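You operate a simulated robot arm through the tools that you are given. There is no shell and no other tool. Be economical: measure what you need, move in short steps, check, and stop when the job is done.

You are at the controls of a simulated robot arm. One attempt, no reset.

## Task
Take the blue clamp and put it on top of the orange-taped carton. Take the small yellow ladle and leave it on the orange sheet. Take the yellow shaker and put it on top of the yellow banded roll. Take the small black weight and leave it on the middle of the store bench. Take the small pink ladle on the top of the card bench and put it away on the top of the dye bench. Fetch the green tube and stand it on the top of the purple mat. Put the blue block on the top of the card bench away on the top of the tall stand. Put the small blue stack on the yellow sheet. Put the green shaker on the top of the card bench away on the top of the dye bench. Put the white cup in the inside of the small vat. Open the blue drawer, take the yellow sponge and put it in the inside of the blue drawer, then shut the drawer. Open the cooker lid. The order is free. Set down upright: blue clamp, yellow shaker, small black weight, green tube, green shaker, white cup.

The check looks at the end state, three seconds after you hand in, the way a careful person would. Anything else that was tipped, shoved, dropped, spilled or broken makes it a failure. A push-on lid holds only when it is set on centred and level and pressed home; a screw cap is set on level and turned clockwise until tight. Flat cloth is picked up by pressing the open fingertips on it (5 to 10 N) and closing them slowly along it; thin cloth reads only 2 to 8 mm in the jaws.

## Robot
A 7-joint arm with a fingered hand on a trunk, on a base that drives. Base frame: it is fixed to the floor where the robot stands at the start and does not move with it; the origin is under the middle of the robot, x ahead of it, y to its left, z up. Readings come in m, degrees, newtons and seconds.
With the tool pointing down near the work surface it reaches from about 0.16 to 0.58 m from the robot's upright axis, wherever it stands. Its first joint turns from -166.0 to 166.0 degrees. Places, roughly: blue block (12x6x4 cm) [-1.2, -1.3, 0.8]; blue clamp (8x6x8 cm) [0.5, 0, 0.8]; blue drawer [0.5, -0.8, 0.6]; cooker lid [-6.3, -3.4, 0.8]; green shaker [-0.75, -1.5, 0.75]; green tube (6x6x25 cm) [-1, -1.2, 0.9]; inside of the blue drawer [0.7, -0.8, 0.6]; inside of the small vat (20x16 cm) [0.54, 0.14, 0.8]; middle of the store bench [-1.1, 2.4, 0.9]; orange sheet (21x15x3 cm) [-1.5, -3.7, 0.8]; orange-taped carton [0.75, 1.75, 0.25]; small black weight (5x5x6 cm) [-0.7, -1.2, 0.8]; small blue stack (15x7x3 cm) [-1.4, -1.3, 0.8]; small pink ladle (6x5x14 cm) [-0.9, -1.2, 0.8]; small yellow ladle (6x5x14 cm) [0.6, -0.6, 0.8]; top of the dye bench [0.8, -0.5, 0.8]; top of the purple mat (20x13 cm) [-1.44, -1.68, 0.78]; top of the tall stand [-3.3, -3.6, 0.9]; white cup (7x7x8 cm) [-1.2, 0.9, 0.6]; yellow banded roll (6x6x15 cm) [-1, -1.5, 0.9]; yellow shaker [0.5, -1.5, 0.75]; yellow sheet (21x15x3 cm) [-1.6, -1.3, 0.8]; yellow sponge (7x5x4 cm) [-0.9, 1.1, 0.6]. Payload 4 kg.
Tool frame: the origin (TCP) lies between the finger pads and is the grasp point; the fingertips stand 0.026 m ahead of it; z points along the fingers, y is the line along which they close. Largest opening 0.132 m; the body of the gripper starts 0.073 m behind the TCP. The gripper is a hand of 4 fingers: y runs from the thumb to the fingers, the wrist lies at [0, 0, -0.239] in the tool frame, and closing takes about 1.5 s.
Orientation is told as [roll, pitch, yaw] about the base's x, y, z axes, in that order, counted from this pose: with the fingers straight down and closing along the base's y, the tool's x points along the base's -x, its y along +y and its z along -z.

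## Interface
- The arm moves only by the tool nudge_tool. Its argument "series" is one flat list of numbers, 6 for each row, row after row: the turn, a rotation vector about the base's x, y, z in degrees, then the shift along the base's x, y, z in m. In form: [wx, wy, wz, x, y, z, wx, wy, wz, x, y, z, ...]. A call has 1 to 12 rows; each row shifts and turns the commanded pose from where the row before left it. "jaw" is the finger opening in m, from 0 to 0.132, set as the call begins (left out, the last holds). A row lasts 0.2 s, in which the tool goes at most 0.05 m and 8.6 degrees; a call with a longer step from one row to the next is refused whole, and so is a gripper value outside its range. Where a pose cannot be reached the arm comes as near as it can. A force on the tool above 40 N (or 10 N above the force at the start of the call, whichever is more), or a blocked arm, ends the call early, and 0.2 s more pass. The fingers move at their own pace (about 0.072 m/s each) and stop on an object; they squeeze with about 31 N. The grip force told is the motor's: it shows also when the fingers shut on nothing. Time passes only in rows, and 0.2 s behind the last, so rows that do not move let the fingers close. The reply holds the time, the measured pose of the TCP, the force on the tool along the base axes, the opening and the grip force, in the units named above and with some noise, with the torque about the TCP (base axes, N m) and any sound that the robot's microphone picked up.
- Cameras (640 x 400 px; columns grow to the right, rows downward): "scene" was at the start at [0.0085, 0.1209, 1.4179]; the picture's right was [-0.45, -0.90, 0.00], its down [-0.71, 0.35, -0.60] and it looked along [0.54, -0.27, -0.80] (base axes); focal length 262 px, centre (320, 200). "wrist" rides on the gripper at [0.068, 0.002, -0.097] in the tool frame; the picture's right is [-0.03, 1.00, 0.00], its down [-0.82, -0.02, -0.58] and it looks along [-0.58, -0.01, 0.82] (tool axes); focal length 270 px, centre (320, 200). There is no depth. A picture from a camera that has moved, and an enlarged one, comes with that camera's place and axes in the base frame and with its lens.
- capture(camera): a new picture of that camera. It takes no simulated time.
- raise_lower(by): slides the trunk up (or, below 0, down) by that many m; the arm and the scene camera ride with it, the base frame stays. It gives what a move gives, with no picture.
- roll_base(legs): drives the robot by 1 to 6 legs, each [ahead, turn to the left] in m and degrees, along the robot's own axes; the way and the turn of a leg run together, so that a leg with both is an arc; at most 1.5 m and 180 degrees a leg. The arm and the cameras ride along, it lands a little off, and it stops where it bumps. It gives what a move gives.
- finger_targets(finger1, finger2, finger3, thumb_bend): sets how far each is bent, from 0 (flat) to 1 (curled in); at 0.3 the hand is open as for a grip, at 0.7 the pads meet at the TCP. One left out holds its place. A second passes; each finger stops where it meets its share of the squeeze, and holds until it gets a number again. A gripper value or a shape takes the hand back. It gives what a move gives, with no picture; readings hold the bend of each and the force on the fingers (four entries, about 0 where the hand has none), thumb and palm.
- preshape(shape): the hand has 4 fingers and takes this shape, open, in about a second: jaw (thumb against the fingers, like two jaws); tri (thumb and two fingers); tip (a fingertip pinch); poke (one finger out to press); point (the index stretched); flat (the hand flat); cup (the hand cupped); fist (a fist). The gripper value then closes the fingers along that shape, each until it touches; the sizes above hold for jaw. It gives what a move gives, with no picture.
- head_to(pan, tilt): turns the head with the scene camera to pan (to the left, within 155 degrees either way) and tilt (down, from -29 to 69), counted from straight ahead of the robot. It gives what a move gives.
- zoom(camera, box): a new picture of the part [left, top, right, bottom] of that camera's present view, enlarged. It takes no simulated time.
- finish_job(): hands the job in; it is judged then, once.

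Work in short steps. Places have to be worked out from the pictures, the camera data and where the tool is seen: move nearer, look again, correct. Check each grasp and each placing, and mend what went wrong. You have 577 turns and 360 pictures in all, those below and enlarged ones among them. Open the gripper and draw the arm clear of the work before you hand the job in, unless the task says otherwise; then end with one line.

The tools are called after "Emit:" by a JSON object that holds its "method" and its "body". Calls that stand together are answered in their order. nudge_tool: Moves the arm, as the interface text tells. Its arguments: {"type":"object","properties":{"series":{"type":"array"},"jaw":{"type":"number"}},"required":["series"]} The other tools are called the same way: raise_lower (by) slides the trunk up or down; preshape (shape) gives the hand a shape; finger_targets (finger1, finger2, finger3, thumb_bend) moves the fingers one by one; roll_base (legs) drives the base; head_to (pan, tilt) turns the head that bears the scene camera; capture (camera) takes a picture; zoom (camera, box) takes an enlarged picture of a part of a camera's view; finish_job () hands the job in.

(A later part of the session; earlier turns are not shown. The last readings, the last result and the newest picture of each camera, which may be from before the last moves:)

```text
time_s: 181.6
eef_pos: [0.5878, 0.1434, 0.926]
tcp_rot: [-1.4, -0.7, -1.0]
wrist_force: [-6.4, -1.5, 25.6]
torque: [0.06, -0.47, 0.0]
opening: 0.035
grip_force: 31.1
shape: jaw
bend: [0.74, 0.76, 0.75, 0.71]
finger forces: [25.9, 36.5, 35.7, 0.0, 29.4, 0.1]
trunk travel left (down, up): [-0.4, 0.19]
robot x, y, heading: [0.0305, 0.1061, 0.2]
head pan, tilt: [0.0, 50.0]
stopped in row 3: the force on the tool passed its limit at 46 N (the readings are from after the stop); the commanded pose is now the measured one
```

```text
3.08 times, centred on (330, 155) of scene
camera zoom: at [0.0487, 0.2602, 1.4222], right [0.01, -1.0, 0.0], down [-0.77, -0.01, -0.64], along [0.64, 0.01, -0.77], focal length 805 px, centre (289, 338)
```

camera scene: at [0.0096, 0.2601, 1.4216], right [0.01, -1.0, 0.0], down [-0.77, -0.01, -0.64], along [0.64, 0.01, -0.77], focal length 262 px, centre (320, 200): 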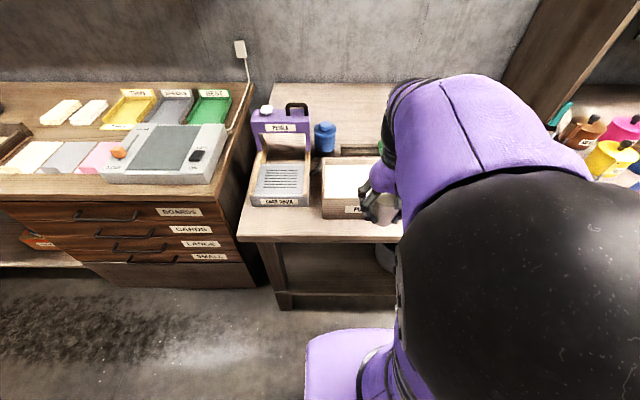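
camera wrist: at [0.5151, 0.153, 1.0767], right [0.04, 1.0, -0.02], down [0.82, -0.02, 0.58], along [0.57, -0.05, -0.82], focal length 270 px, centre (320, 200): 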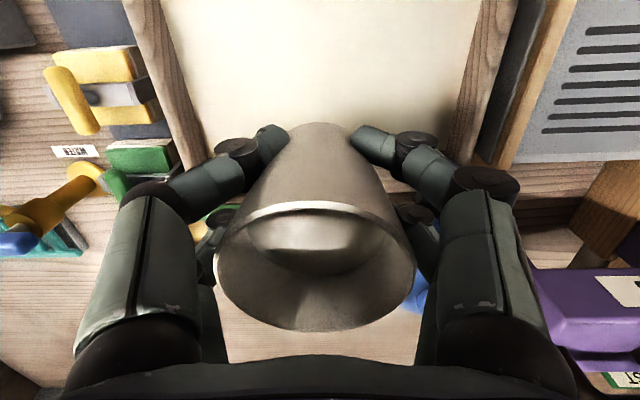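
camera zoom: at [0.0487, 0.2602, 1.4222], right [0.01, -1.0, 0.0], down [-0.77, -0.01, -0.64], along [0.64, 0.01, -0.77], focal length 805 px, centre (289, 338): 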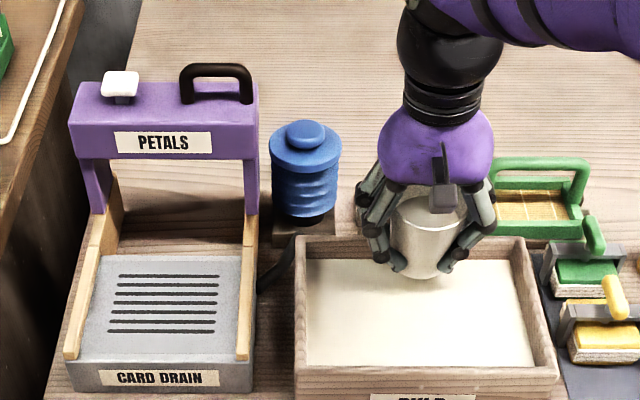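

The vat is taller than I assumed (rim z≈0.87), so its true centre is (0.54, 0.145); the cup touched the back wall. Lift, move 4.7 cm toward me, lower again.

Emit:
{"method": "nudge_tool", "body": {"series": [0, 0, 0, 0, 0, 0.03, 0, 0, 0, 0, 0, 0.02, 0, 0, 0, -0.024, 0.001, 0, 0, 0, 0, -0.024, 0.001, 0]}}

Emit:
{"method": "zoom", "body": {"camera": "scene", "box": [240, 90, 420, 220]}}

Emit:
{"method": "capture", "body": {"camera": "wrist"}}

```text
time_s: 182.6
eef_pos: [0.5396, 0.1463, 0.9701]
tcp_rot: [-1.4, -0.2, -1.0]
wrist_force: [-0.1, 0.7, -0.2]
torque: [0.03, 0.01, 0.01]
opening: 0.0348
grip_force: 30.9
shape: jaw
bend: [0.74, 0.75, 0.74, 0.71]
finger forces: [24.8, 33.3, 33.0, 0.0, 26.1, 0.0]
trunk travel left (down, up): [-0.4, 0.19]
robot x, y, heading: [0.0385, 0.105, 0.6]
head pan, tilt: [0.0, 50.0]
```

```text
3.08 times, centred on (330, 155) of scene
camera zoom: at [0.0513, 0.2604, 1.4216], right [0.01, -1.0, 0.0], down [-0.77, -0.01, -0.64], along [0.64, 0.01, -0.77], focal length 805 px, centre (289, 338)
```

zoom: 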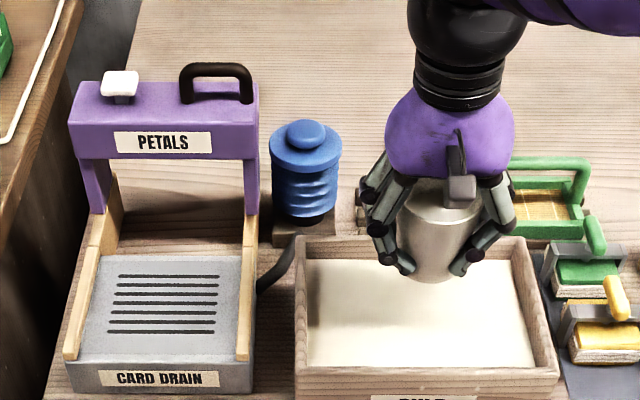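

```text
273 pictures are left
camera wrist: at [0.4702, 0.1502, 1.0675], right [0.04, 1.0, -0.02], down [0.81, -0.02, 0.58], along [0.58, -0.04, -0.81], focal length 270 px, centre (320, 200)
```

wrist: 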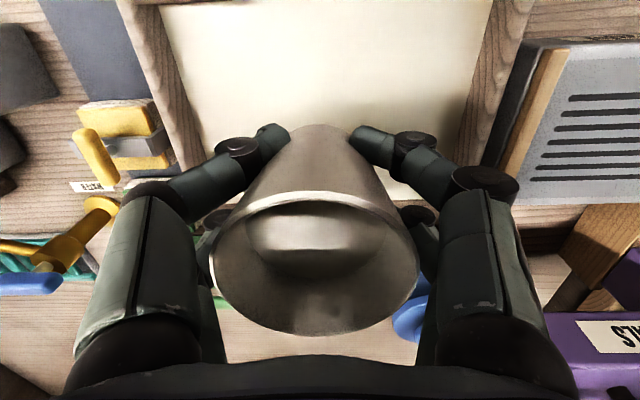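

Now centred at (0.54, 0.146) with back inner wall at x≈0.61. Lower stepwise.

Emit:
{"method": "nudge_tool", "body": {"series": [0, 0, 0, -0.004, 0, -0.03, 0, 0, 0, 0, 0, -0.02, 0, 0, 0, 0, 0, -0.015]}}

Emit:
{"method": "zoom", "body": {"camera": "scene", "box": [240, 90, 420, 220]}}

```text
time_s: 183.4
eef_pos: [0.5351, 0.1454, 0.9057]
tcp_rot: [-1.4, -0.4, -1.0]
wrist_force: [0.5, -0.3, -0.9]
torque: [0.01, -0.01, -0.02]
opening: 0.0348
grip_force: 31.1
shape: jaw
bend: [0.74, 0.75, 0.74, 0.71]
finger forces: [25.1, 33.4, 33.4, 0.0, 26.5, 0.1]
trunk travel left (down, up): [-0.4, 0.19]
robot x, y, heading: [0.0316, 0.1116, 0.4]
head pan, tilt: [0.0, 50.0]
```

```text
3.08 times, centred on (330, 155) of scene
camera zoom: at [0.0513, 0.2604, 1.4216], right [0.01, -1.0, 0.0], down [-0.77, -0.01, -0.64], along [0.64, 0.01, -0.77], focal length 805 px, centre (289, 338)
```

zoom: 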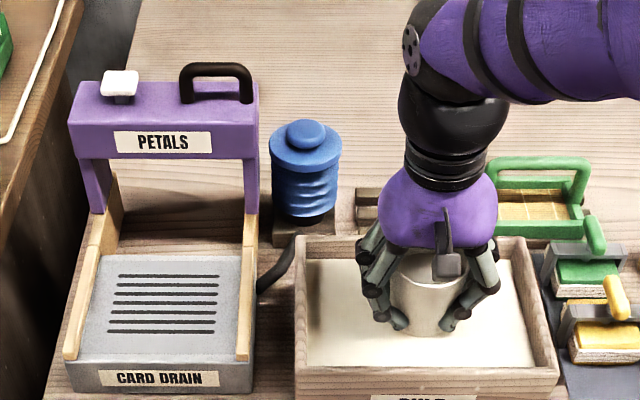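

Emit:
{"method": "nudge_tool", "body": {"series": [0, 0, 0, 0, 0, -0.01, 0, 0, 0, 0, 0, -0.006, 0, 0, 0, 0, 0, -0.006]}}

Emit:
{"method": "zoom", "body": {"camera": "scene", "box": [240, 90, 420, 220]}}

```text
time_s: 184.2
eef_pos: [0.5351, 0.1456, 0.884]
tcp_rot: [-1.4, -0.4, -1.1]
wrist_force: [0.5, -0.3, -1.0]
torque: [0.01, 0.03, -0.02]
opening: 0.0346
grip_force: 31.0
shape: jaw
bend: [0.74, 0.75, 0.74, 0.71]
finger forces: [25.3, 33.6, 33.5, 0.0, 26.6, 0.0]
trunk travel left (down, up): [-0.4, 0.19]
robot x, y, heading: [0.0323, 0.106, 0.4]
head pan, tilt: [0.0, 50.0]
```

```text
3.08 times, centred on (330, 155) of scene
camera zoom: at [0.0513, 0.2604, 1.4216], right [0.01, -1.0, 0.0], down [-0.77, -0.01, -0.64], along [0.64, 0.01, -0.77], focal length 805 px, centre (289, 338)
```

zoom: 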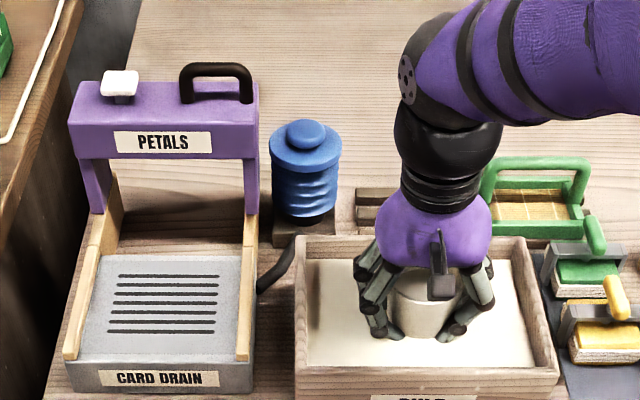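

Emit:
{"method": "nudge_tool", "body": {"series": [0, 0, 0, 0, 0, -0.006, 0, 0, 0, 0, 0, -0.006, 0, 0, 0, 0, 0, -0.006]}}

Emit:
{"method": "nudge_tool", "body": {"series": [0, 0, 0, 0, 0, -0.005, 0, 0, 0, 0, 0, -0.005]}}

Emit:
{"method": "zoom", "body": {"camera": "scene", "box": [240, 90, 420, 220]}}

```text
time_s: 185.0
eef_pos: [0.5357, 0.1437, 0.866]
tcp_rot: [-1.3, -0.3, -0.9]
wrist_force: [-0.1, -1.1, -1.0]
torque: [-0.03, 0.02, 0.0]
opening: 0.0349
grip_force: 31.1
shape: jaw
bend: [0.74, 0.75, 0.74, 0.71]
finger forces: [25.4, 33.5, 33.6, 0.0, 26.7, 0.0]
trunk travel left (down, up): [-0.4, 0.19]
robot x, y, heading: [0.0316, 0.1079, 0.6]
head pan, tilt: [0.0, 50.0]
```

```text
time_s: 185.6
eef_pos: [0.5355, 0.1455, 0.8567]
tcp_rot: [-1.4, -0.3, -0.9]
wrist_force: [0.9, -0.3, -0.7]
torque: [0.0, 0.04, 0.04]
opening: 0.0348
grip_force: 31.0
shape: jaw
bend: [0.74, 0.75, 0.74, 0.71]
finger forces: [25.5, 33.5, 33.6, 0.0, 26.8, 0.0]
trunk travel left (down, up): [-0.4, 0.19]
robot x, y, heading: [0.0344, 0.1031, 0.5]
head pan, tilt: [0.0, 50.0]
```

```text
3.08 times, centred on (330, 155) of scene
camera zoom: at [0.0513, 0.2604, 1.4216], right [0.01, -1.0, 0.0], down [-0.77, -0.01, -0.64], along [0.64, 0.01, -0.77], focal length 805 px, centre (289, 338)
```

zoom: 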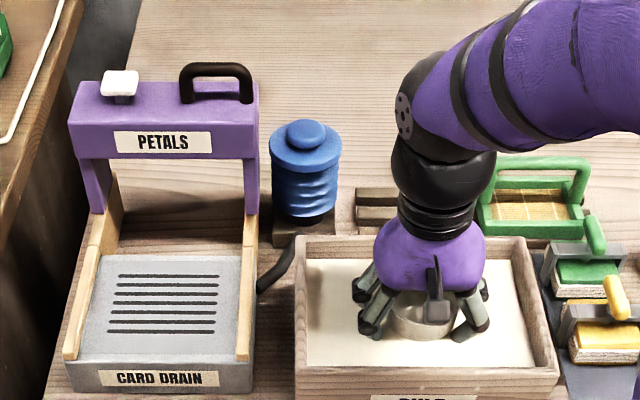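

The cup is dipping into the pulp without resistance; floor must be near. Continue slowly.

Emit:
{"method": "nudge_tool", "body": {"series": [0, 0, 0, 0, 0, -0.004, 0, 0, 0, 0, 0, -0.004]}}

Emit:
{"method": "nudge_tool", "body": {"series": [0, 0, 0, 0, 0, -0.003]}}

```text
time_s: 186.2
eef_pos: [0.5375, 0.1473, 0.8484]
tcp_rot: [-1.4, -0.4, -1.1]
wrist_force: [0.0, 0.0, -1.1]
torque: [-0.03, 0.03, 0.0]
opening: 0.0347
grip_force: 31.7
shape: jaw
bend: [0.74, 0.75, 0.74, 0.71]
finger forces: [25.5, 33.6, 33.6, 0.0, 26.8, 0.0]
trunk travel left (down, up): [-0.4, 0.19]
robot x, y, heading: [0.0337, 0.1064, 0.5]
head pan, tilt: [0.0, 50.0]
```

```text
time_s: 186.6
eef_pos: [0.5375, 0.1433, 0.8457]
tcp_rot: [-1.4, -0.4, -1.0]
wrist_force: [0.3, -0.7, -0.9]
torque: [0.02, 0.01, -0.02]
opening: 0.0346
grip_force: 31.2
shape: jaw
bend: [0.74, 0.75, 0.74, 0.71]
finger forces: [25.5, 33.6, 33.7, 0.0, 26.9, 0.1]
trunk travel left (down, up): [-0.4, 0.19]
robot x, y, heading: [0.0318, 0.1085, 0.5]
head pan, tilt: [0.0, 50.0]
```

Emit:
{"method": "nudge_tool", "body": {"series": [0, 0, 0, 0, 0, -0.004, 0, 0, 0, 0, 0, -0.003]}}

Emit:
{"method": "nudge_tool", "body": {"series": [0, 0, 0, 0, 0, -0.003]}}

Emit:
{"method": "capture", "body": {"camera": "wrist"}}

```text
time_s: 187.4
eef_pos: [0.5386, 0.1459, 0.8442]
tcp_rot: [-1.4, -1.0, -0.9]
wrist_force: [-6.4, -1.7, 22.7]
torque: [-0.02, 0.32, 0.04]
opening: 0.0357
grip_force: 30.5
shape: jaw
bend: [0.75, 0.75, 0.74, 0.72]
finger forces: [33.7, 34.3, 34.2, 0.1, 31.6, 0.1]
trunk travel left (down, up): [-0.4, 0.19]
robot x, y, heading: [0.0327, 0.1051, 0.4]
head pan, tilt: [0.0, 50.0]
stopped in row 2: the force on the tool passed its limit at 42 N (the readings are from after the stop); the commanded pose is now the measured one
```

```text
time_s: 187.8
eef_pos: [0.5402, 0.1467, 0.8433]
tcp_rot: [-1.5, -1.3, -0.8]
wrist_force: [-5.3, -1.0, 23.0]
torque: [0.02, 0.32, 0.05]
opening: 0.0356
grip_force: 31.0
shape: jaw
bend: [0.75, 0.75, 0.74, 0.72]
finger forces: [32.7, 34.7, 34.5, 0.1, 31.1, 0.1]
trunk travel left (down, up): [-0.4, 0.19]
robot x, y, heading: [0.0331, 0.1032, 0.5]
head pan, tilt: [0.0, 50.0]
stopped in row 1: the force on the tool passed its limit at 44 N (the readings are from after the stop); the commanded pose is now the measured one
```

```text
269 pictures are left
camera wrist: at [0.4684, 0.1508, 0.9384], right [0.04, 1.0, -0.03], down [0.8, -0.02, 0.6], along [0.6, -0.04, -0.8], focal length 270 px, centre (320, 200)
```

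wrist: 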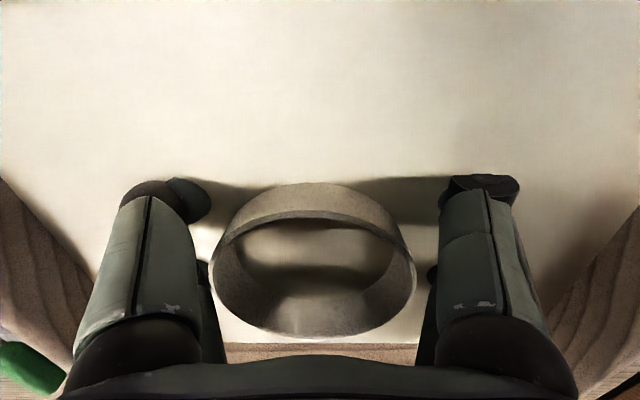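

Cup is on the vat floor. Open gently and rise.

Emit:
{"method": "nudge_tool", "body": {"series": [0, 0, 0, 0, 0, 0.002, 0, 0, 0, 0, 0, 0, 0, 0, 0, 0, 0, 0, 0, 0, 0, 0, 0, 0], "jaw": 0.1}}

Emit:
{"method": "nudge_tool", "body": {"series": [0, 0, 0, 0, 0, 0.02, 0, 0, 0, 0, 0, 0.03, 0, 0, 0, 0, 0, 0.04, 0, 0, 0, 0, 0, 0.04, 0, 0, 0, -0.03, 0, 0.03, 0, 0, 0, -0.04, 0, 0, 0, 0, 0, -0.04, 0, 0]}}

Emit:
{"method": "capture", "body": {"camera": "wrist"}}

Emit:
{"method": "zoom", "body": {"camera": "scene", "box": [240, 90, 420, 220]}}

```text
time_s: 188.8
eef_pos: [0.5407, 0.1463, 0.8423]
tcp_rot: [-1.5, -1.1, -0.9]
wrist_force: [0.0, -0.1, 0.1]
torque: [0.01, -0.02, 0.0]
opening: 0.0998
grip_force: 0.1
shape: jaw
bend: [0.63, 0.63, 0.63, 0.5]
finger forces: [0.0, 0.0, 0.0, 0.0, 0.0, 0.0]
trunk travel left (down, up): [-0.4, 0.19]
robot x, y, heading: [0.0326, 0.1065, 0.4]
head pan, tilt: [0.0, 50.0]
```

```text
time_s: 190.4
eef_pos: [0.431, 0.1463, 1.0044]
tcp_rot: [-1.4, -0.9, -0.9]
wrist_force: [0.2, -0.1, -0.6]
torque: [0.02, 0.04, 0.0]
opening: 0.0996
grip_force: 0.1
shape: jaw
bend: [0.63, 0.63, 0.63, 0.5]
finger forces: [0.0, 0.0, 0.1, 0.0, 0.1, 0.0]
trunk travel left (down, up): [-0.4, 0.19]
robot x, y, heading: [0.027, 0.1073, 0.7]
head pan, tilt: [0.0, 50.0]
```

```text
268 pictures are left
camera wrist: at [0.3609, 0.1505, 1.099], right [0.04, 1.0, -0.02], down [0.81, -0.02, 0.59], along [0.59, -0.04, -0.81], focal length 270 px, centre (320, 200)
```

wrist: 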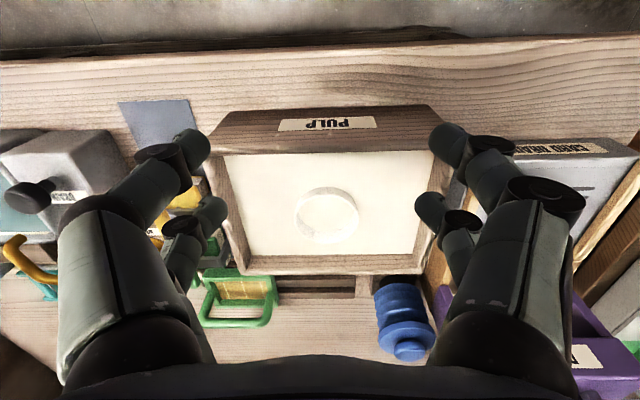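

```text
3.08 times, centred on (330, 155) of scene
camera zoom: at [0.0512, 0.2604, 1.4216], right [0.01, -1.0, 0.0], down [-0.77, -0.01, -0.64], along [0.64, 0.01, -0.77], focal length 805 px, centre (289, 338)
```

zoom: 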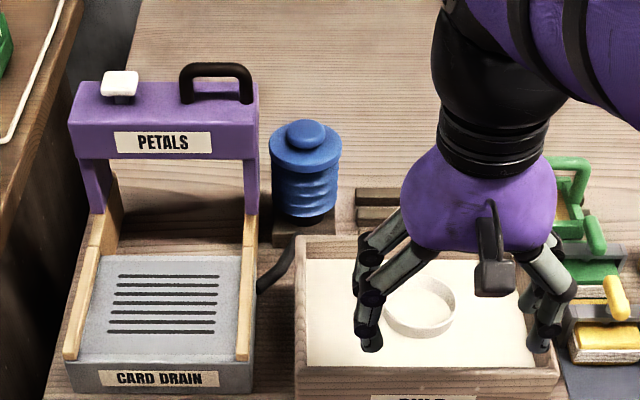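

Cup stands in the vat. Next, open the blue drawer: drive in front of it.

Emit:
{"method": "roll_base", "body": {"legs": [[-0.2, 0], [0, -90], [0.9, 0], [0, 90]]}}

Emit:
{"method": "head_to", "body": {"pan": 0, "tilt": 45}}

Emit:
{"method": "capture", "body": {"camera": "scene"}}

Emit:
{"method": "capture", "body": {"camera": "wrist"}}

```text
time_s: 204.7
eef_pos: [0.2442, -0.7535, 1.0026]
tcp_rot: [-1.4, -1.1, -3.1]
wrist_force: [0.0, 0.1, 0.6]
torque: [0.0, -0.02, -0.03]
opening: 0.0996
grip_force: 0.1
shape: jaw
bend: [0.63, 0.63, 0.63, 0.5]
finger forces: [0.1, 0.0, 0.1, 0.1, 0.0, 0.0]
trunk travel left (down, up): [-0.4, 0.19]
robot x, y, heading: [-0.1518, -0.7821, -1.4]
head pan, tilt: [0.0, 50.0]
```

```text
time_s: 205.3
eef_pos: [0.2436, -0.7533, 1.0022]
tcp_rot: [-1.4, -1.0, -3.0]
wrist_force: [0.0, 0.4, 0.4]
torque: [0.0, -0.01, -0.04]
opening: 0.1
grip_force: 0.1
shape: jaw
bend: [0.63, 0.63, 0.63, 0.5]
finger forces: [0.0, 0.1, 0.0, 0.0, 0.0, 0.1]
trunk travel left (down, up): [-0.4, 0.19]
robot x, y, heading: [-0.1554, -0.7834, -1.3]
head pan, tilt: [0.0, 45.0]
```

```text
266 pictures are left
camera scene: at [-0.1287, -0.6262, 1.4285], right [-0.03, -1.0, 0.0], down [-0.71, 0.02, -0.71], along [0.71, -0.02, -0.71], focal length 262 px, centre (320, 200)
```

scene: 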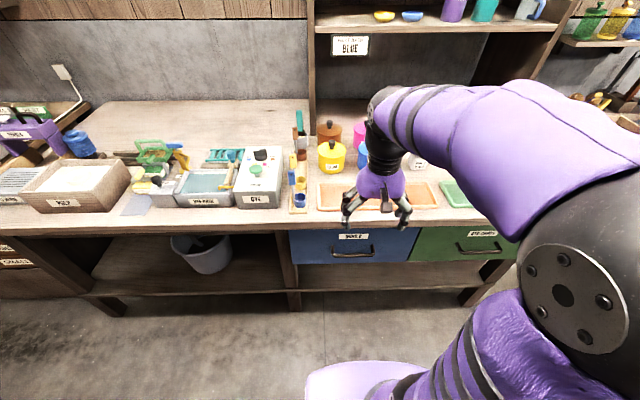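

```text
265 pictures are left
camera wrist: at [0.1734, -0.7469, 1.099], right [0.08, 1.0, -0.02], down [0.8, -0.05, 0.59], along [0.59, -0.07, -0.81], focal length 270 px, centre (320, 200)
```

wrist: 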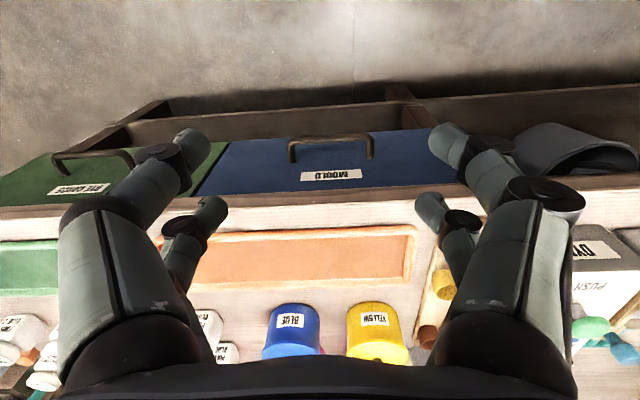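

Emit:
{"method": "zoom", "body": {"camera": "scene", "box": [270, 170, 430, 290]}}

Emit:
{"method": "zoom", "body": {"camera": "wrist", "box": [200, 110, 460, 220]}}

```text
3.33 times, centred on (350, 230) of scene
camera zoom: at [-0.1287, -0.6262, 1.4285], right [-0.03, -1.0, 0.0], down [-0.71, 0.02, -0.71], along [0.71, -0.02, -0.71], focal length 872 px, centre (220, 100)
```

zoom: 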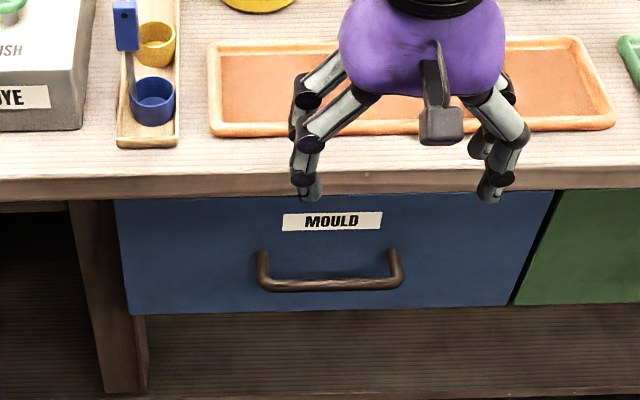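

```text
2.46 times, centred on (330, 165) of wrist
camera zoom: at [0.1734, -0.7469, 1.099], right [0.08, 1.0, -0.02], down [0.8, -0.05, 0.59], along [0.59, -0.07, -0.81], focal length 665 px, centre (295, 286)
```

zoom: 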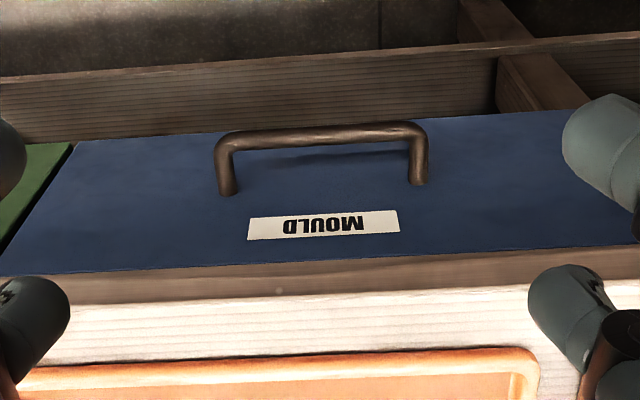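

Handle bar triangulated at x≈0.357, y −0.68..−0.82, z≈0.677; drawer face x≈0.395, bench edge x≈0.38. I'll hook it with the f2/f3 pair behind the bar, hand pitched −20°. First trunk down 0.12 and the hand to a pre-position in front of the bench edge.

Emit:
{"method": "raise_lower", "body": {"by": -0.12}}

Emit:
{"method": "nudge_tool", "body": {"series": [0, -7, 0, 0.02, 0, -0.03, 0, -7, 0, 0.02, 0, -0.03, 0, -5, 3, 0.02, 0, -0.03], "jaw": 0.06}}

Emit:
{"method": "capture", "body": {"camera": "wrist"}}

Emit:
{"method": "capture", "body": {"camera": "scene"}}

```text
time_s: 206.8
eef_pos: [0.2427, -0.753, 0.8833]
tcp_rot: [-1.3, -1.0, -3.0]
wrist_force: [0.0, -0.3, 0.4]
torque: [0.02, -0.03, 0.01]
opening: 0.1002
grip_force: 0.0
shape: jaw
bend: [0.63, 0.63, 0.63, 0.5]
finger forces: [0.0, 0.1, 0.0, 0.0, 0.0, 0.0]
trunk travel left (down, up): [-0.28, 0.31]
robot x, y, heading: [-0.1572, -0.7788, -1.3]
head pan, tilt: [0.0, 45.0]
```

```text
time_s: 207.6
eef_pos: [0.3022, -0.7536, 0.7946]
tcp_rot: [-0.5, -20.1, 0.0]
wrist_force: [0.7, -0.5, 0.3]
torque: [0.0, -0.05, -0.01]
opening: 0.0602
grip_force: 0.1
shape: jaw
bend: [0.73, 0.73, 0.73, 0.7]
finger forces: [0.0, 0.1, 0.1, 0.0, 0.1, 0.0]
trunk travel left (down, up): [-0.28, 0.31]
robot x, y, heading: [-0.1546, -0.7783, -1.4]
head pan, tilt: [0.0, 45.0]
```

```text
262 pictures are left
camera wrist: at [0.2048, -0.752, 0.863], right [0.03, 1.0, 0.0], down [0.57, -0.02, 0.82], along [0.82, -0.02, -0.57], focal length 270 px, centre (320, 200)
```

wrist: 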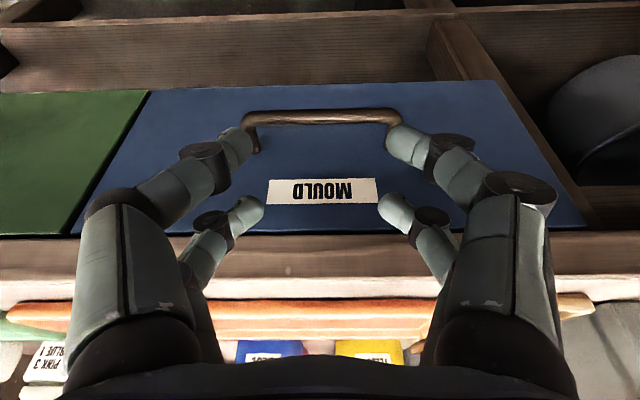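

```text
261 pictures are left
camera scene: at [-0.1289, -0.6261, 1.3085], right [-0.03, -1.0, 0.0], down [-0.71, 0.02, -0.71], along [0.71, -0.02, -0.71], focal length 262 px, centre (320, 200)
```

scene: 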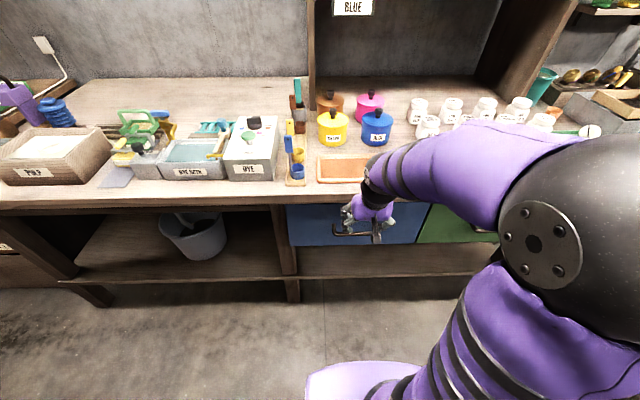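

Bar confirmed around (0.353, 0.677). I slide in along the hand's pointing direction so the bar goes between the two digit pairs.

Emit:
{"method": "nudge_tool", "body": {"series": [0, 0, 0, 0.015, 0, -0.031, 0, 0, 0, 0.015, 0, -0.031]}}

Emit:
{"method": "capture", "body": {"camera": "wrist"}}

```text
time_s: 208.2
eef_pos: [0.3338, -0.7533, 0.7332]
tcp_rot: [-0.6, -20.1, -0.2]
wrist_force: [-0.5, -0.5, 0.3]
torque: [0.01, 0.01, -0.01]
opening: 0.0606
grip_force: 0.1
shape: jaw
bend: [0.73, 0.73, 0.73, 0.7]
finger forces: [0.0, 0.0, 0.0, 0.1, 0.0, 0.0]
trunk travel left (down, up): [-0.28, 0.31]
robot x, y, heading: [-0.1583, -0.7803, -1.6]
head pan, tilt: [0.0, 45.0]
```

```text
260 pictures are left
camera wrist: at [0.2364, -0.7525, 0.7994], right [0.03, 1.0, 0.0], down [0.57, -0.02, 0.82], along [0.82, -0.02, -0.57], focal length 270 px, centre (320, 200)
```

wrist: 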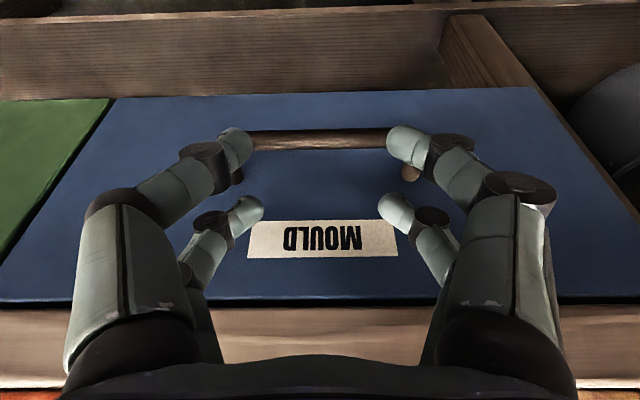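

The bar lies right on the tool axis. Slide in 7 cm.

Emit:
{"method": "nudge_tool", "body": {"series": [0, 0, 0, 0.008, 0, -0.023, 0, 0, 0, 0.008, 0, -0.023, 0, 0, 0, 0.008, 0, -0.022]}}

Emit:
{"method": "capture", "body": {"camera": "wrist"}}

```text
time_s: 209.0
eef_pos: [0.3583, -0.7543, 0.6638]
tcp_rot: [-0.4, -20.1, -0.1]
wrist_force: [3.5, 0.3, 1.6]
torque: [0.06, -0.07, -0.01]
opening: 0.0607
grip_force: 0.1
shape: jaw
bend: [0.73, 0.73, 0.73, 0.7]
finger forces: [0.0, 2.2, 1.1, 0.0, 0.1, 0.0]
trunk travel left (down, up): [-0.28, 0.31]
robot x, y, heading: [-0.1566, -0.7855, -1.3]
head pan, tilt: [0.0, 45.0]
```

```text
259 pictures are left
camera wrist: at [0.2611, -0.7517, 0.7314], right [0.03, 1.0, 0.0], down [0.57, -0.02, 0.82], along [0.82, -0.02, -0.57], focal length 270 px, centre (320, 200)
```

wrist: 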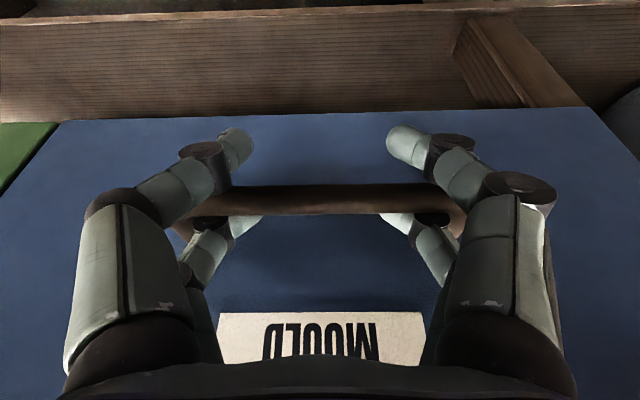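

f2/f3 are behind the bar. Pull back gently.

Emit:
{"method": "nudge_tool", "body": {"series": [0, 0, 0, -0.015, 0, 0, 0, 0, 0, -0.02, 0, 0, 0, 0, 0, -0.02, 0, 0, 0, 0, 0, -0.02, 0, 0]}}

Emit:
{"method": "capture", "body": {"camera": "scene"}}

```text
time_s: 210.0
eef_pos: [0.2795, -0.7537, 0.6621]
tcp_rot: [-0.5, -20.0, -0.1]
wrist_force: [0.0, 0.0, -0.1]
torque: [-0.02, -0.02, 0.03]
opening: 0.0605
grip_force: 0.1
shape: jaw
bend: [0.73, 0.73, 0.73, 0.7]
finger forces: [0.0, 0.0, 0.1, 0.0, 0.0, 0.0]
trunk travel left (down, up): [-0.28, 0.31]
robot x, y, heading: [-0.1542, -0.7789, -1.6]
head pan, tilt: [0.0, 45.0]
```

```text
258 pictures are left
camera scene: at [-0.1284, -0.6261, 1.3084], right [-0.03, -1.0, 0.0], down [-0.71, 0.02, -0.71], along [0.71, -0.02, -0.71], focal length 262 px, centre (320, 200)
```

scene: 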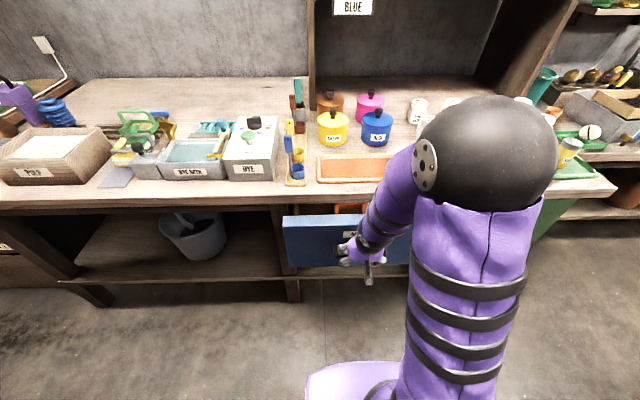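

The drawer is sliding out. Continue.

Emit:
{"method": "nudge_tool", "body": {"series": [0, 0, 0, -0.02, 0, 0, 0, 0, 0, -0.02, 0, 0, 0, 0, 0, -0.02, 0, 0, 0, 0, 0, -0.02, 0, 0, 0, 0, 0, -0.02, 0, 0, 0, 0, 0, -0.02, 0, 0]}}

Emit:
{"method": "capture", "body": {"camera": "scene"}}

```text
time_s: 211.4
eef_pos: [0.2464, -0.7417, 0.6847]
tcp_rot: [-0.7, -19.9, -0.2]
wrist_force: [0.5, 0.1, -0.3]
torque: [0.01, 0.01, 0.02]
opening: 0.0603
grip_force: 0.1
shape: jaw
bend: [0.73, 0.73, 0.73, 0.7]
finger forces: [0.0, 0.1, 0.1, 0.1, 0.0, 0.0]
out of reach, approached as far as the arm can: row 2, 3, 4, 5, 6
trunk travel left (down, up): [-0.28, 0.31]
robot x, y, heading: [-0.1534, -0.7834, -1.5]
head pan, tilt: [0.0, 45.0]
```

```text
257 pictures are left
camera scene: at [-0.1287, -0.6262, 1.3085], right [-0.03, -1.0, 0.0], down [-0.71, 0.02, -0.71], along [0.71, -0.02, -0.71], focal length 262 px, centre (320, 200)
```

scene: 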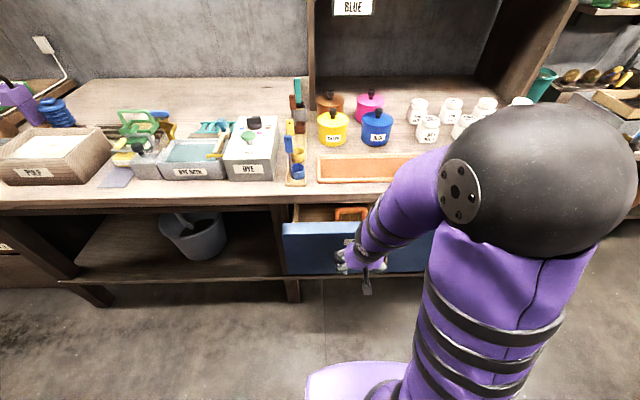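

Arm is near its inner limit; I'll pull further by backing the base. First look behind for clearance.

Emit:
{"method": "head_to", "body": {"pan": -135, "tilt": 45}}

Emit:
{"method": "capture", "body": {"camera": "scene"}}

```text
time_s: 213.6
eef_pos: [0.2465, -0.7418, 0.6852]
tcp_rot: [-0.6, -19.9, 0.0]
wrist_force: [0.0, 0.6, 0.1]
torque: [0.01, 0.03, -0.01]
opening: 0.0604
grip_force: 0.0
shape: jaw
bend: [0.73, 0.73, 0.73, 0.7]
finger forces: [0.0, 0.0, 0.0, 0.0, 0.0, 0.1]
trunk travel left (down, up): [-0.28, 0.31]
robot x, y, heading: [-0.1547, -0.7776, -1.5]
head pan, tilt: [-135.0, 45.0]
```

```text
256 pictures are left
camera scene: at [-0.2689, -0.68, 1.3085], right [-0.69, 0.72, 0.0], down [0.51, 0.49, -0.71], along [-0.51, -0.49, -0.71], focal length 262 px, centre (320, 200)
```

scene: 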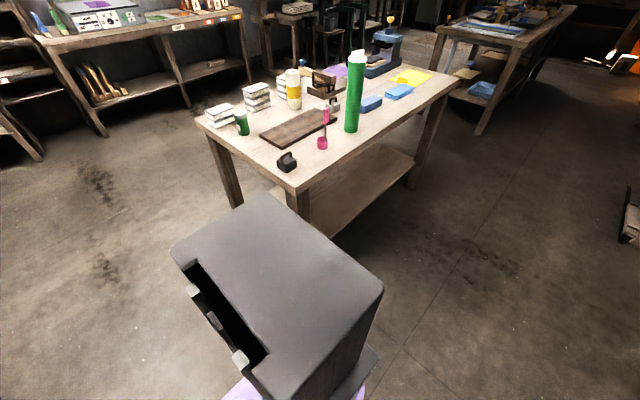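

Clear behind. I re-seat the hook (slightly forward and down), then back the base.

Emit:
{"method": "nudge_tool", "body": {"series": [0, 0, 0, 0.012, -0.005, -0.012, 0, 0, 0, 0.006, -0.005, -0.012]}}

Emit:
{"method": "roll_base", "body": {"legs": [[-0.15, 0]]}}

Emit:
{"method": "capture", "body": {"camera": "wrist"}}

```text
time_s: 214.2
eef_pos: [0.2642, -0.7525, 0.6619]
tcp_rot: [-0.5, -20.1, -0.1]
wrist_force: [-1.1, 0.1, -0.5]
torque: [-0.04, -0.02, 0.02]
opening: 0.0604
grip_force: 0.1
shape: jaw
bend: [0.73, 0.73, 0.73, 0.7]
finger forces: [0.4, 0.0, 0.0, 0.0, 0.5, 0.1]
trunk travel left (down, up): [-0.28, 0.31]
robot x, y, heading: [-0.1552, -0.7813, -1.5]
head pan, tilt: [-135.0, 45.0]
```

```text
time_s: 215.6
eef_pos: [0.1175, -0.7479, 0.6614]
tcp_rot: [-0.6, -20.0, -0.2]
wrist_force: [-1.4, -1.7, -0.2]
torque: [0.07, 0.02, 0.04]
opening: 0.0593
grip_force: 0.1
shape: jaw
bend: [0.73, 0.74, 0.73, 0.7]
finger forces: [0.0, 2.8, 0.0, 0.0, 0.0, 0.1]
trunk travel left (down, up): [-0.28, 0.31]
robot x, y, heading: [-0.3062, -0.7759, -1.5]
head pan, tilt: [-135.0, 45.0]
```

```text
255 pictures are left
camera wrist: at [0.0183, -0.7464, 0.7283], right [0.03, 1.0, 0.0], down [0.57, -0.02, 0.82], along [0.82, -0.02, -0.57], focal length 270 px, centre (320, 200)
```

wrist: 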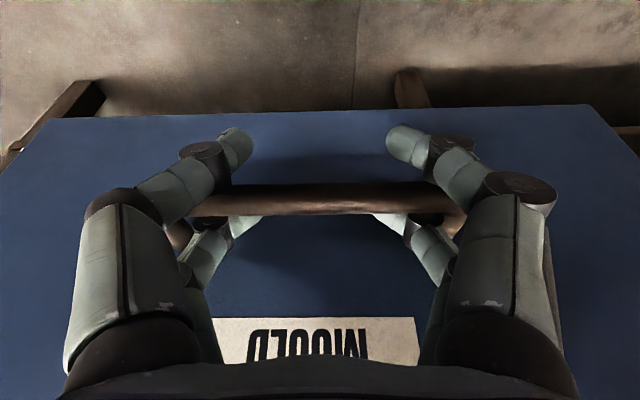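

Drawer is out about 24 cm. Unhook by sliding back up along the hand axis and look inside.

Emit:
{"method": "nudge_tool", "body": {"series": [0, 0, 0, 0.002, 0, -0.003, 0, 0, 0, -0.01, 0, 0.024, 0, 0, 0, -0.008, 0, 0.023, 0, 0, 0, -0.008, 0, 0.022, 0, 0, 0, 0, 0, 0.04, 0, 0, 0, 0, 0, 0.04, 0, 0, 0, 0, 0, 0.04]}}

Emit:
{"method": "head_to", "body": {"pan": 0, "tilt": 45}}

Emit:
{"method": "capture", "body": {"camera": "scene"}}

Emit:
{"method": "capture", "body": {"camera": "wrist"}}

```text
time_s: 217.2
eef_pos: [0.093, -0.7492, 0.8492]
tcp_rot: [-0.5, -19.9, 0.0]
wrist_force: [0.4, -0.7, -1.0]
torque: [0.01, -0.01, -0.03]
opening: 0.0602
grip_force: 0.1
shape: jaw
bend: [0.73, 0.73, 0.73, 0.7]
finger forces: [0.0, 0.0, 0.0, 0.0, 0.1, 0.1]
trunk travel left (down, up): [-0.28, 0.31]
robot x, y, heading: [-0.3064, -0.7762, -1.3]
head pan, tilt: [-135.0, 45.0]
```

```text
time_s: 219.3
eef_pos: [0.0928, -0.7491, 0.8483]
tcp_rot: [-0.6, -20.0, -0.1]
wrist_force: [0.8, 0.4, 0.2]
torque: [0.01, 0.0, 0.01]
opening: 0.0601
grip_force: 0.1
shape: jaw
bend: [0.73, 0.73, 0.73, 0.7]
finger forces: [0.0, 0.1, 0.1, 0.0, 0.1, 0.1]
trunk travel left (down, up): [-0.28, 0.31]
robot x, y, heading: [-0.3052, -0.7784, -1.4]
head pan, tilt: [0.0, 45.0]
```

```text
254 pictures are left
camera scene: at [-0.2775, -0.6222, 1.3085], right [-0.03, -1.0, 0.0], down [-0.71, 0.02, -0.71], along [0.71, -0.02, -0.71], focal length 262 px, centre (320, 200)
```

scene: 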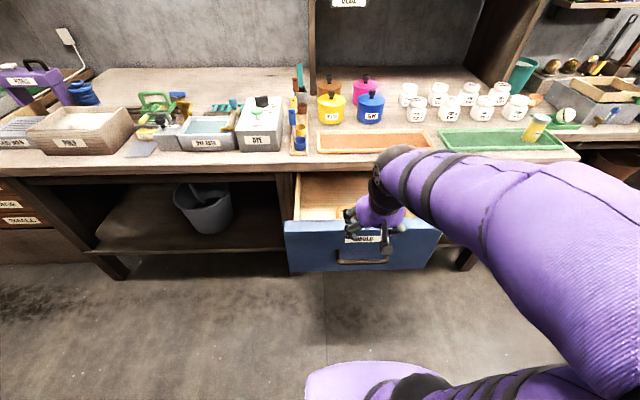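

```text
253 pictures are left
camera wrist: at [-0.005, -0.7466, 0.9159], right [0.03, 1.0, 0.0], down [0.57, -0.02, 0.82], along [0.82, -0.02, -0.57], focal length 270 px, centre (320, 200)
```

wrist: 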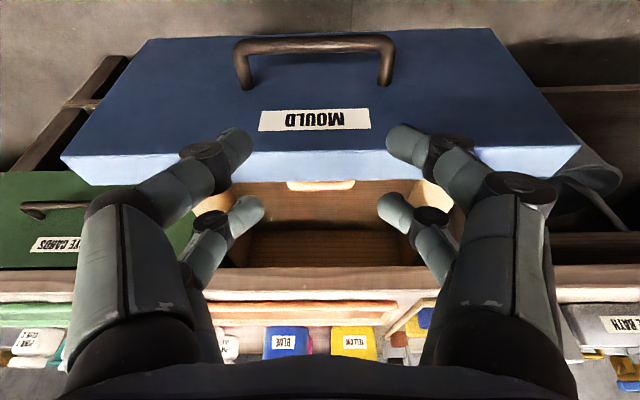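

Drawer open. Raise and straighten the hand, then drive to the cart for the sponge.

Emit:
{"method": "nudge_tool", "body": {"series": [0, 7, 0, 0, 0, 0.04, 0, 7, 0, 0, 0, 0.04, 0, 6, 0, 0, 0, 0.03], "jaw": 0.1}}

Emit:
{"method": "raise_lower", "body": {"by": 0.12}}

Emit:
{"method": "roll_base", "body": {"legs": [[0, 96.5], [0.9, 0], [0.88, 0], [0, -5]]}}

Emit:
{"method": "head_to", "body": {"pan": 90, "tilt": 50}}

Emit:
{"method": "capture", "body": {"camera": "scene"}}

```text
time_s: 220.1
eef_pos: [0.0933, -0.7492, 0.9575]
tcp_rot: [-0.6, 0.1, -0.1]
wrist_force: [-0.2, -0.1, -0.2]
torque: [0.0, -0.01, 0.02]
opening: 0.1
grip_force: 0.1
shape: jaw
bend: [0.63, 0.63, 0.63, 0.5]
finger forces: [0.0, 0.0, 0.1, 0.1, 0.1, 0.0]
trunk travel left (down, up): [-0.28, 0.31]
robot x, y, heading: [-0.3032, -0.7749, -1.5]
head pan, tilt: [0.0, 45.0]
```

```text
time_s: 221.6
eef_pos: [0.0922, -0.7483, 1.0771]
tcp_rot: [-0.6, 0.0, -0.1]
wrist_force: [0.8, 0.5, 0.4]
torque: [0.0, -0.01, 0.01]
opening: 0.0999
grip_force: 0.1
shape: jaw
bend: [0.63, 0.63, 0.63, 0.5]
finger forces: [0.0, 0.0, 0.0, 0.0, 0.1, 0.0]
trunk travel left (down, up): [-0.4, 0.19]
robot x, y, heading: [-0.3042, -0.7742, -1.6]
head pan, tilt: [0.0, 45.0]
```

```text
time_s: 235.6
eef_pos: [-0.5031, 1.3878, 1.0767]
tcp_rot: [-0.6, 0.0, 91.6]
wrist_force: [-0.1, 0.6, 0.5]
torque: [0.0, -0.01, -0.03]
opening: 0.1001
grip_force: 0.0
shape: jaw
bend: [0.63, 0.63, 0.63, 0.5]
finger forces: [0.1, 0.0, 0.0, 0.0, 0.1, 0.0]
trunk travel left (down, up): [-0.4, 0.19]
robot x, y, heading: [-0.4616, 0.9889, 89.8]
head pan, tilt: [0.0, 45.0]
```

```text
time_s: 237.3
eef_pos: [-0.5029, 1.3876, 1.0764]
tcp_rot: [-0.6, -0.1, 91.7]
wrist_force: [0.2, 0.0, -1.0]
torque: [0.0, 0.0, -0.01]
opening: 0.0998
grip_force: 0.1
shape: jaw
bend: [0.63, 0.63, 0.63, 0.5]
finger forces: [0.0, 0.0, 0.1, 0.0, 0.0, 0.0]
trunk travel left (down, up): [-0.4, 0.19]
robot x, y, heading: [-0.4606, 0.9923, 90.0]
head pan, tilt: [90.0, 50.0]
```

```text
252 pictures are left
camera scene: at [-0.6911, 0.9329, 1.4216], right [0.0, 1.0, 0.0], down [0.77, 0.0, -0.64], along [-0.64, 0.0, -0.77], focal length 262 px, centre (320, 200)
```

scene: 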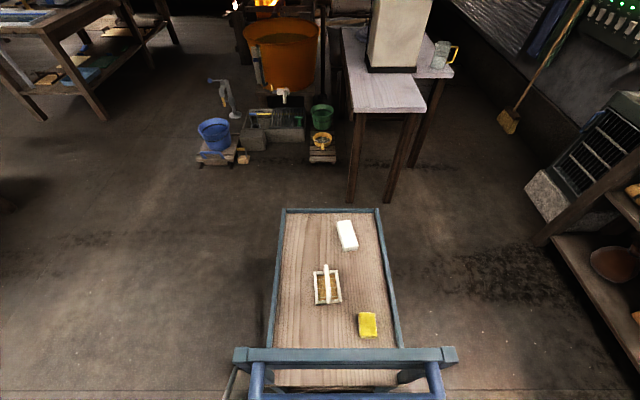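

Sponge at (−0.909, 1.074), 7 cm along x. I swing the arm left round to it, turning the hand to close along y.

Emit:
{"method": "nudge_tool", "body": {"series": [0, 0, 7.5, -0.0466, -0.003, 0, 0, 0, 7.5, -0.0464, -0.0075, 0, 0, 0, 7.5, -0.0465, -0.0135, 0, 0, 0, 7.5, -0.0449, -0.0194, 0, 0, 0, 7.5, -0.043, -0.0246, 0, 0, 0, 7.5, -0.04, -0.029, 0, 0, 0, 7.5, -0.0355, -0.034, 0, 0, 0, 7.5, -0.03, -0.036, 0, 0, 0, 7.5, -0.027, -0.038, 0, 0, 0, 7.5, -0.022, -0.042, 0, 0, 0, 7.5, -0.015, -0.042, 0, 0, 0, 0, -0.012, -0.022, -0.02]}}

Emit:
{"method": "capture", "body": {"camera": "wrist"}}

```text
time_s: 239.9
eef_pos: [-0.9106, 1.081, 1.0561]
tcp_rot: [-0.5, 0.0, 174.2]
wrist_force: [0.3, -0.6, 0.3]
torque: [-0.01, 0.01, -0.01]
opening: 0.0997
grip_force: 0.0
shape: jaw
bend: [0.63, 0.63, 0.63, 0.5]
finger forces: [0.1, 0.0, 0.0, 0.0, 0.0, 0.0]
trunk travel left (down, up): [-0.4, 0.19]
robot x, y, heading: [-0.462, 0.991, 90.2]
head pan, tilt: [90.0, 50.0]
```

```text
251 pictures are left
camera wrist: at [-0.8434, 1.0693, 1.1521], right [-0.13, -0.99, -0.01], down [-0.81, 0.1, 0.58], along [-0.57, 0.08, -0.82], focal length 270 px, centre (320, 200)
```

wrist: 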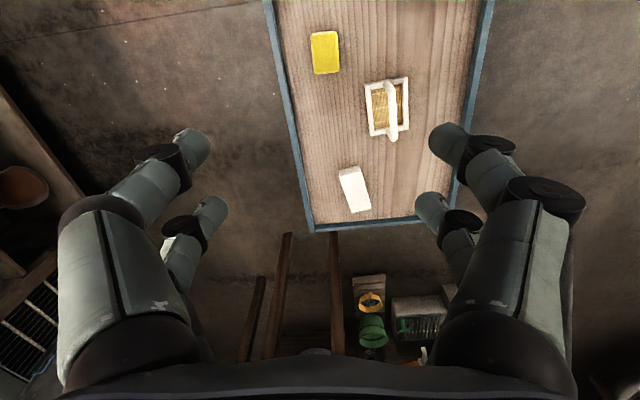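

Measured sponge at (−0.910, 1.073). Descend to 0.80 first, then trunk down.

Emit:
{"method": "nudge_tool", "body": {"series": [0, 0, 0, 0, -0.004, -0.045, 0, 0, 0, 0, -0.004, -0.045, 0, 0, 0, 0, 0, -0.045, 0, 0, 0, 0, 0, -0.045, 0, 0, 0, 0, 0, -0.045]}}

Emit:
{"method": "raise_lower", "body": {"by": -0.15}}

Emit:
{"method": "capture", "body": {"camera": "wrist"}}

Emit:
{"method": "capture", "body": {"camera": "scene"}}

```text
time_s: 241.1
eef_pos: [-0.9131, 1.0668, 0.8307]
tcp_rot: [-0.6, 0.0, 174.1]
wrist_force: [0.1, -0.6, 0.3]
torque: [0.03, 0.01, -0.02]
opening: 0.0996
grip_force: 0.0
shape: jaw
bend: [0.63, 0.63, 0.63, 0.5]
finger forces: [0.1, 0.0, 0.0, 0.0, 0.0, 0.0]
trunk travel left (down, up): [-0.4, 0.19]
robot x, y, heading: [-0.463, 0.9921, 89.9]
head pan, tilt: [90.0, 50.0]
```

```text
time_s: 242.8
eef_pos: [-0.9146, 1.0679, 0.6812]
tcp_rot: [-0.6, 0.0, 174.1]
wrist_force: [-0.1, -1.0, 0.6]
torque: [0.01, 0.03, 0.02]
opening: 0.0999
grip_force: 0.0
shape: jaw
bend: [0.63, 0.63, 0.63, 0.5]
finger forces: [0.1, 0.1, 0.0, 0.1, 0.0, 0.1]
trunk travel left (down, up): [-0.25, 0.34]
robot x, y, heading: [-0.4658, 0.9906, 90.2]
head pan, tilt: [90.0, 50.0]
```

```text
250 pictures are left
camera wrist: at [-0.8463, 1.0574, 0.7787], right [-0.13, -0.99, -0.01], down [-0.81, 0.1, 0.58], along [-0.57, 0.08, -0.82], focal length 270 px, centre (320, 200)
```

wrist: 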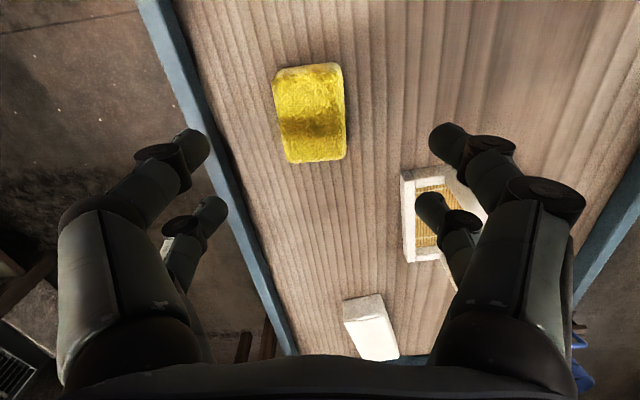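

```text
249 pictures are left
camera scene: at [-0.6911, 0.9328, 1.2716], right [0.0, 1.0, 0.0], down [0.77, 0.0, -0.64], along [-0.64, 0.0, -0.77], focal length 262 px, centre (320, 200)
```

scene: 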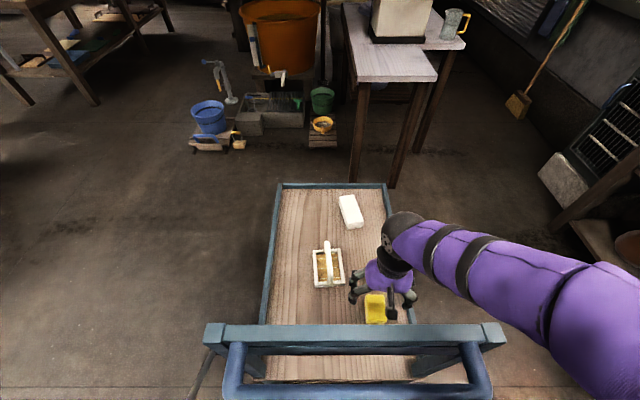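

Aligned; shift 6/5 mm and descend to z 0.567, then close.

Emit:
{"method": "nudge_tool", "body": {"series": [0, 0, 0, 0.004, 0.004, -0.04, 0, 0, 0, 0.002, 0.001, -0.04, 0, 0, 0, 0, 0, -0.034]}}

Emit:
{"method": "nudge_tool", "body": {"series": [0, 0, 0, 0, 0, 0, 0, 0, 0, 0, 0, 0, 0, 0, 0, 0, 0, 0, 0, 0, 0, 0, 0, 0, 0, 0, 0, 0, 0, 0, 0, 0, 0, 0, 0, 0], "jaw": 0.015}}

Emit:
{"method": "capture", "body": {"camera": "wrist"}}

```text
time_s: 243.7
eef_pos: [-0.9088, 1.0734, 0.5758]
tcp_rot: [-0.6, -0.5, 174.1]
wrist_force: [4.9, 0.3, 21.0]
torque: [-1.33, -0.05, 0.29]
opening: 0.0998
grip_force: 0.0
shape: jaw
bend: [0.64, 0.64, 0.63, 0.5]
finger forces: [12.5, 8.8, 0.1, 0.0, 0.0, 0.0]
trunk travel left (down, up): [-0.25, 0.34]
robot x, y, heading: [-0.463, 0.9918, 90.0]
head pan, tilt: [90.0, 50.0]
stopped in row 3: the force on the tool passed its limit at 66 N (the readings are from after the stop); the commanded pose is now the measured one
```

```text
time_s: 245.1
eef_pos: [-0.9106, 1.0683, 0.5768]
tcp_rot: [-0.4, -0.7, 174.4]
wrist_force: [4.8, -5.6, 22.2]
torque: [-1.12, -0.23, 0.15]
opening: 0.0222
grip_force: 31.0
shape: jaw
bend: [0.74, 0.72, 0.77, 0.66]
finger forces: [34.8, 41.4, 15.3, 0.1, 31.9, 0.0]
trunk travel left (down, up): [-0.25, 0.34]
robot x, y, heading: [-0.4609, 0.9934, 90.2]
head pan, tilt: [90.0, 50.0]
stopped in row 6: the force on the tool passed its limit at 41 N (the readings are from after the stop); the commanded pose is now the measured one
```

```text
248 pictures are left
camera wrist: at [-0.8422, 1.058, 0.6717], right [-0.12, -0.99, 0.0], down [-0.8, 0.1, 0.59], along [-0.58, 0.08, -0.81], focal length 270 px, centre (320, 200)
```

wrist: 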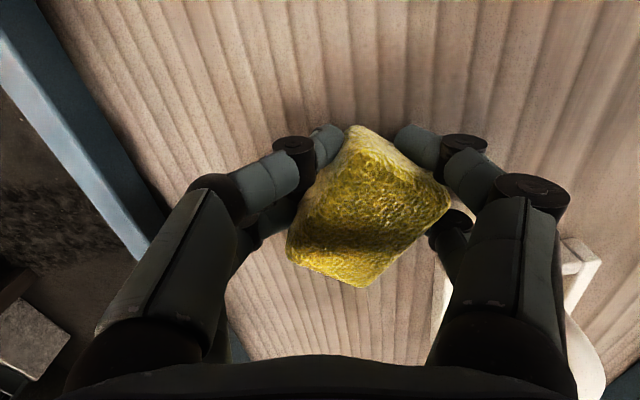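

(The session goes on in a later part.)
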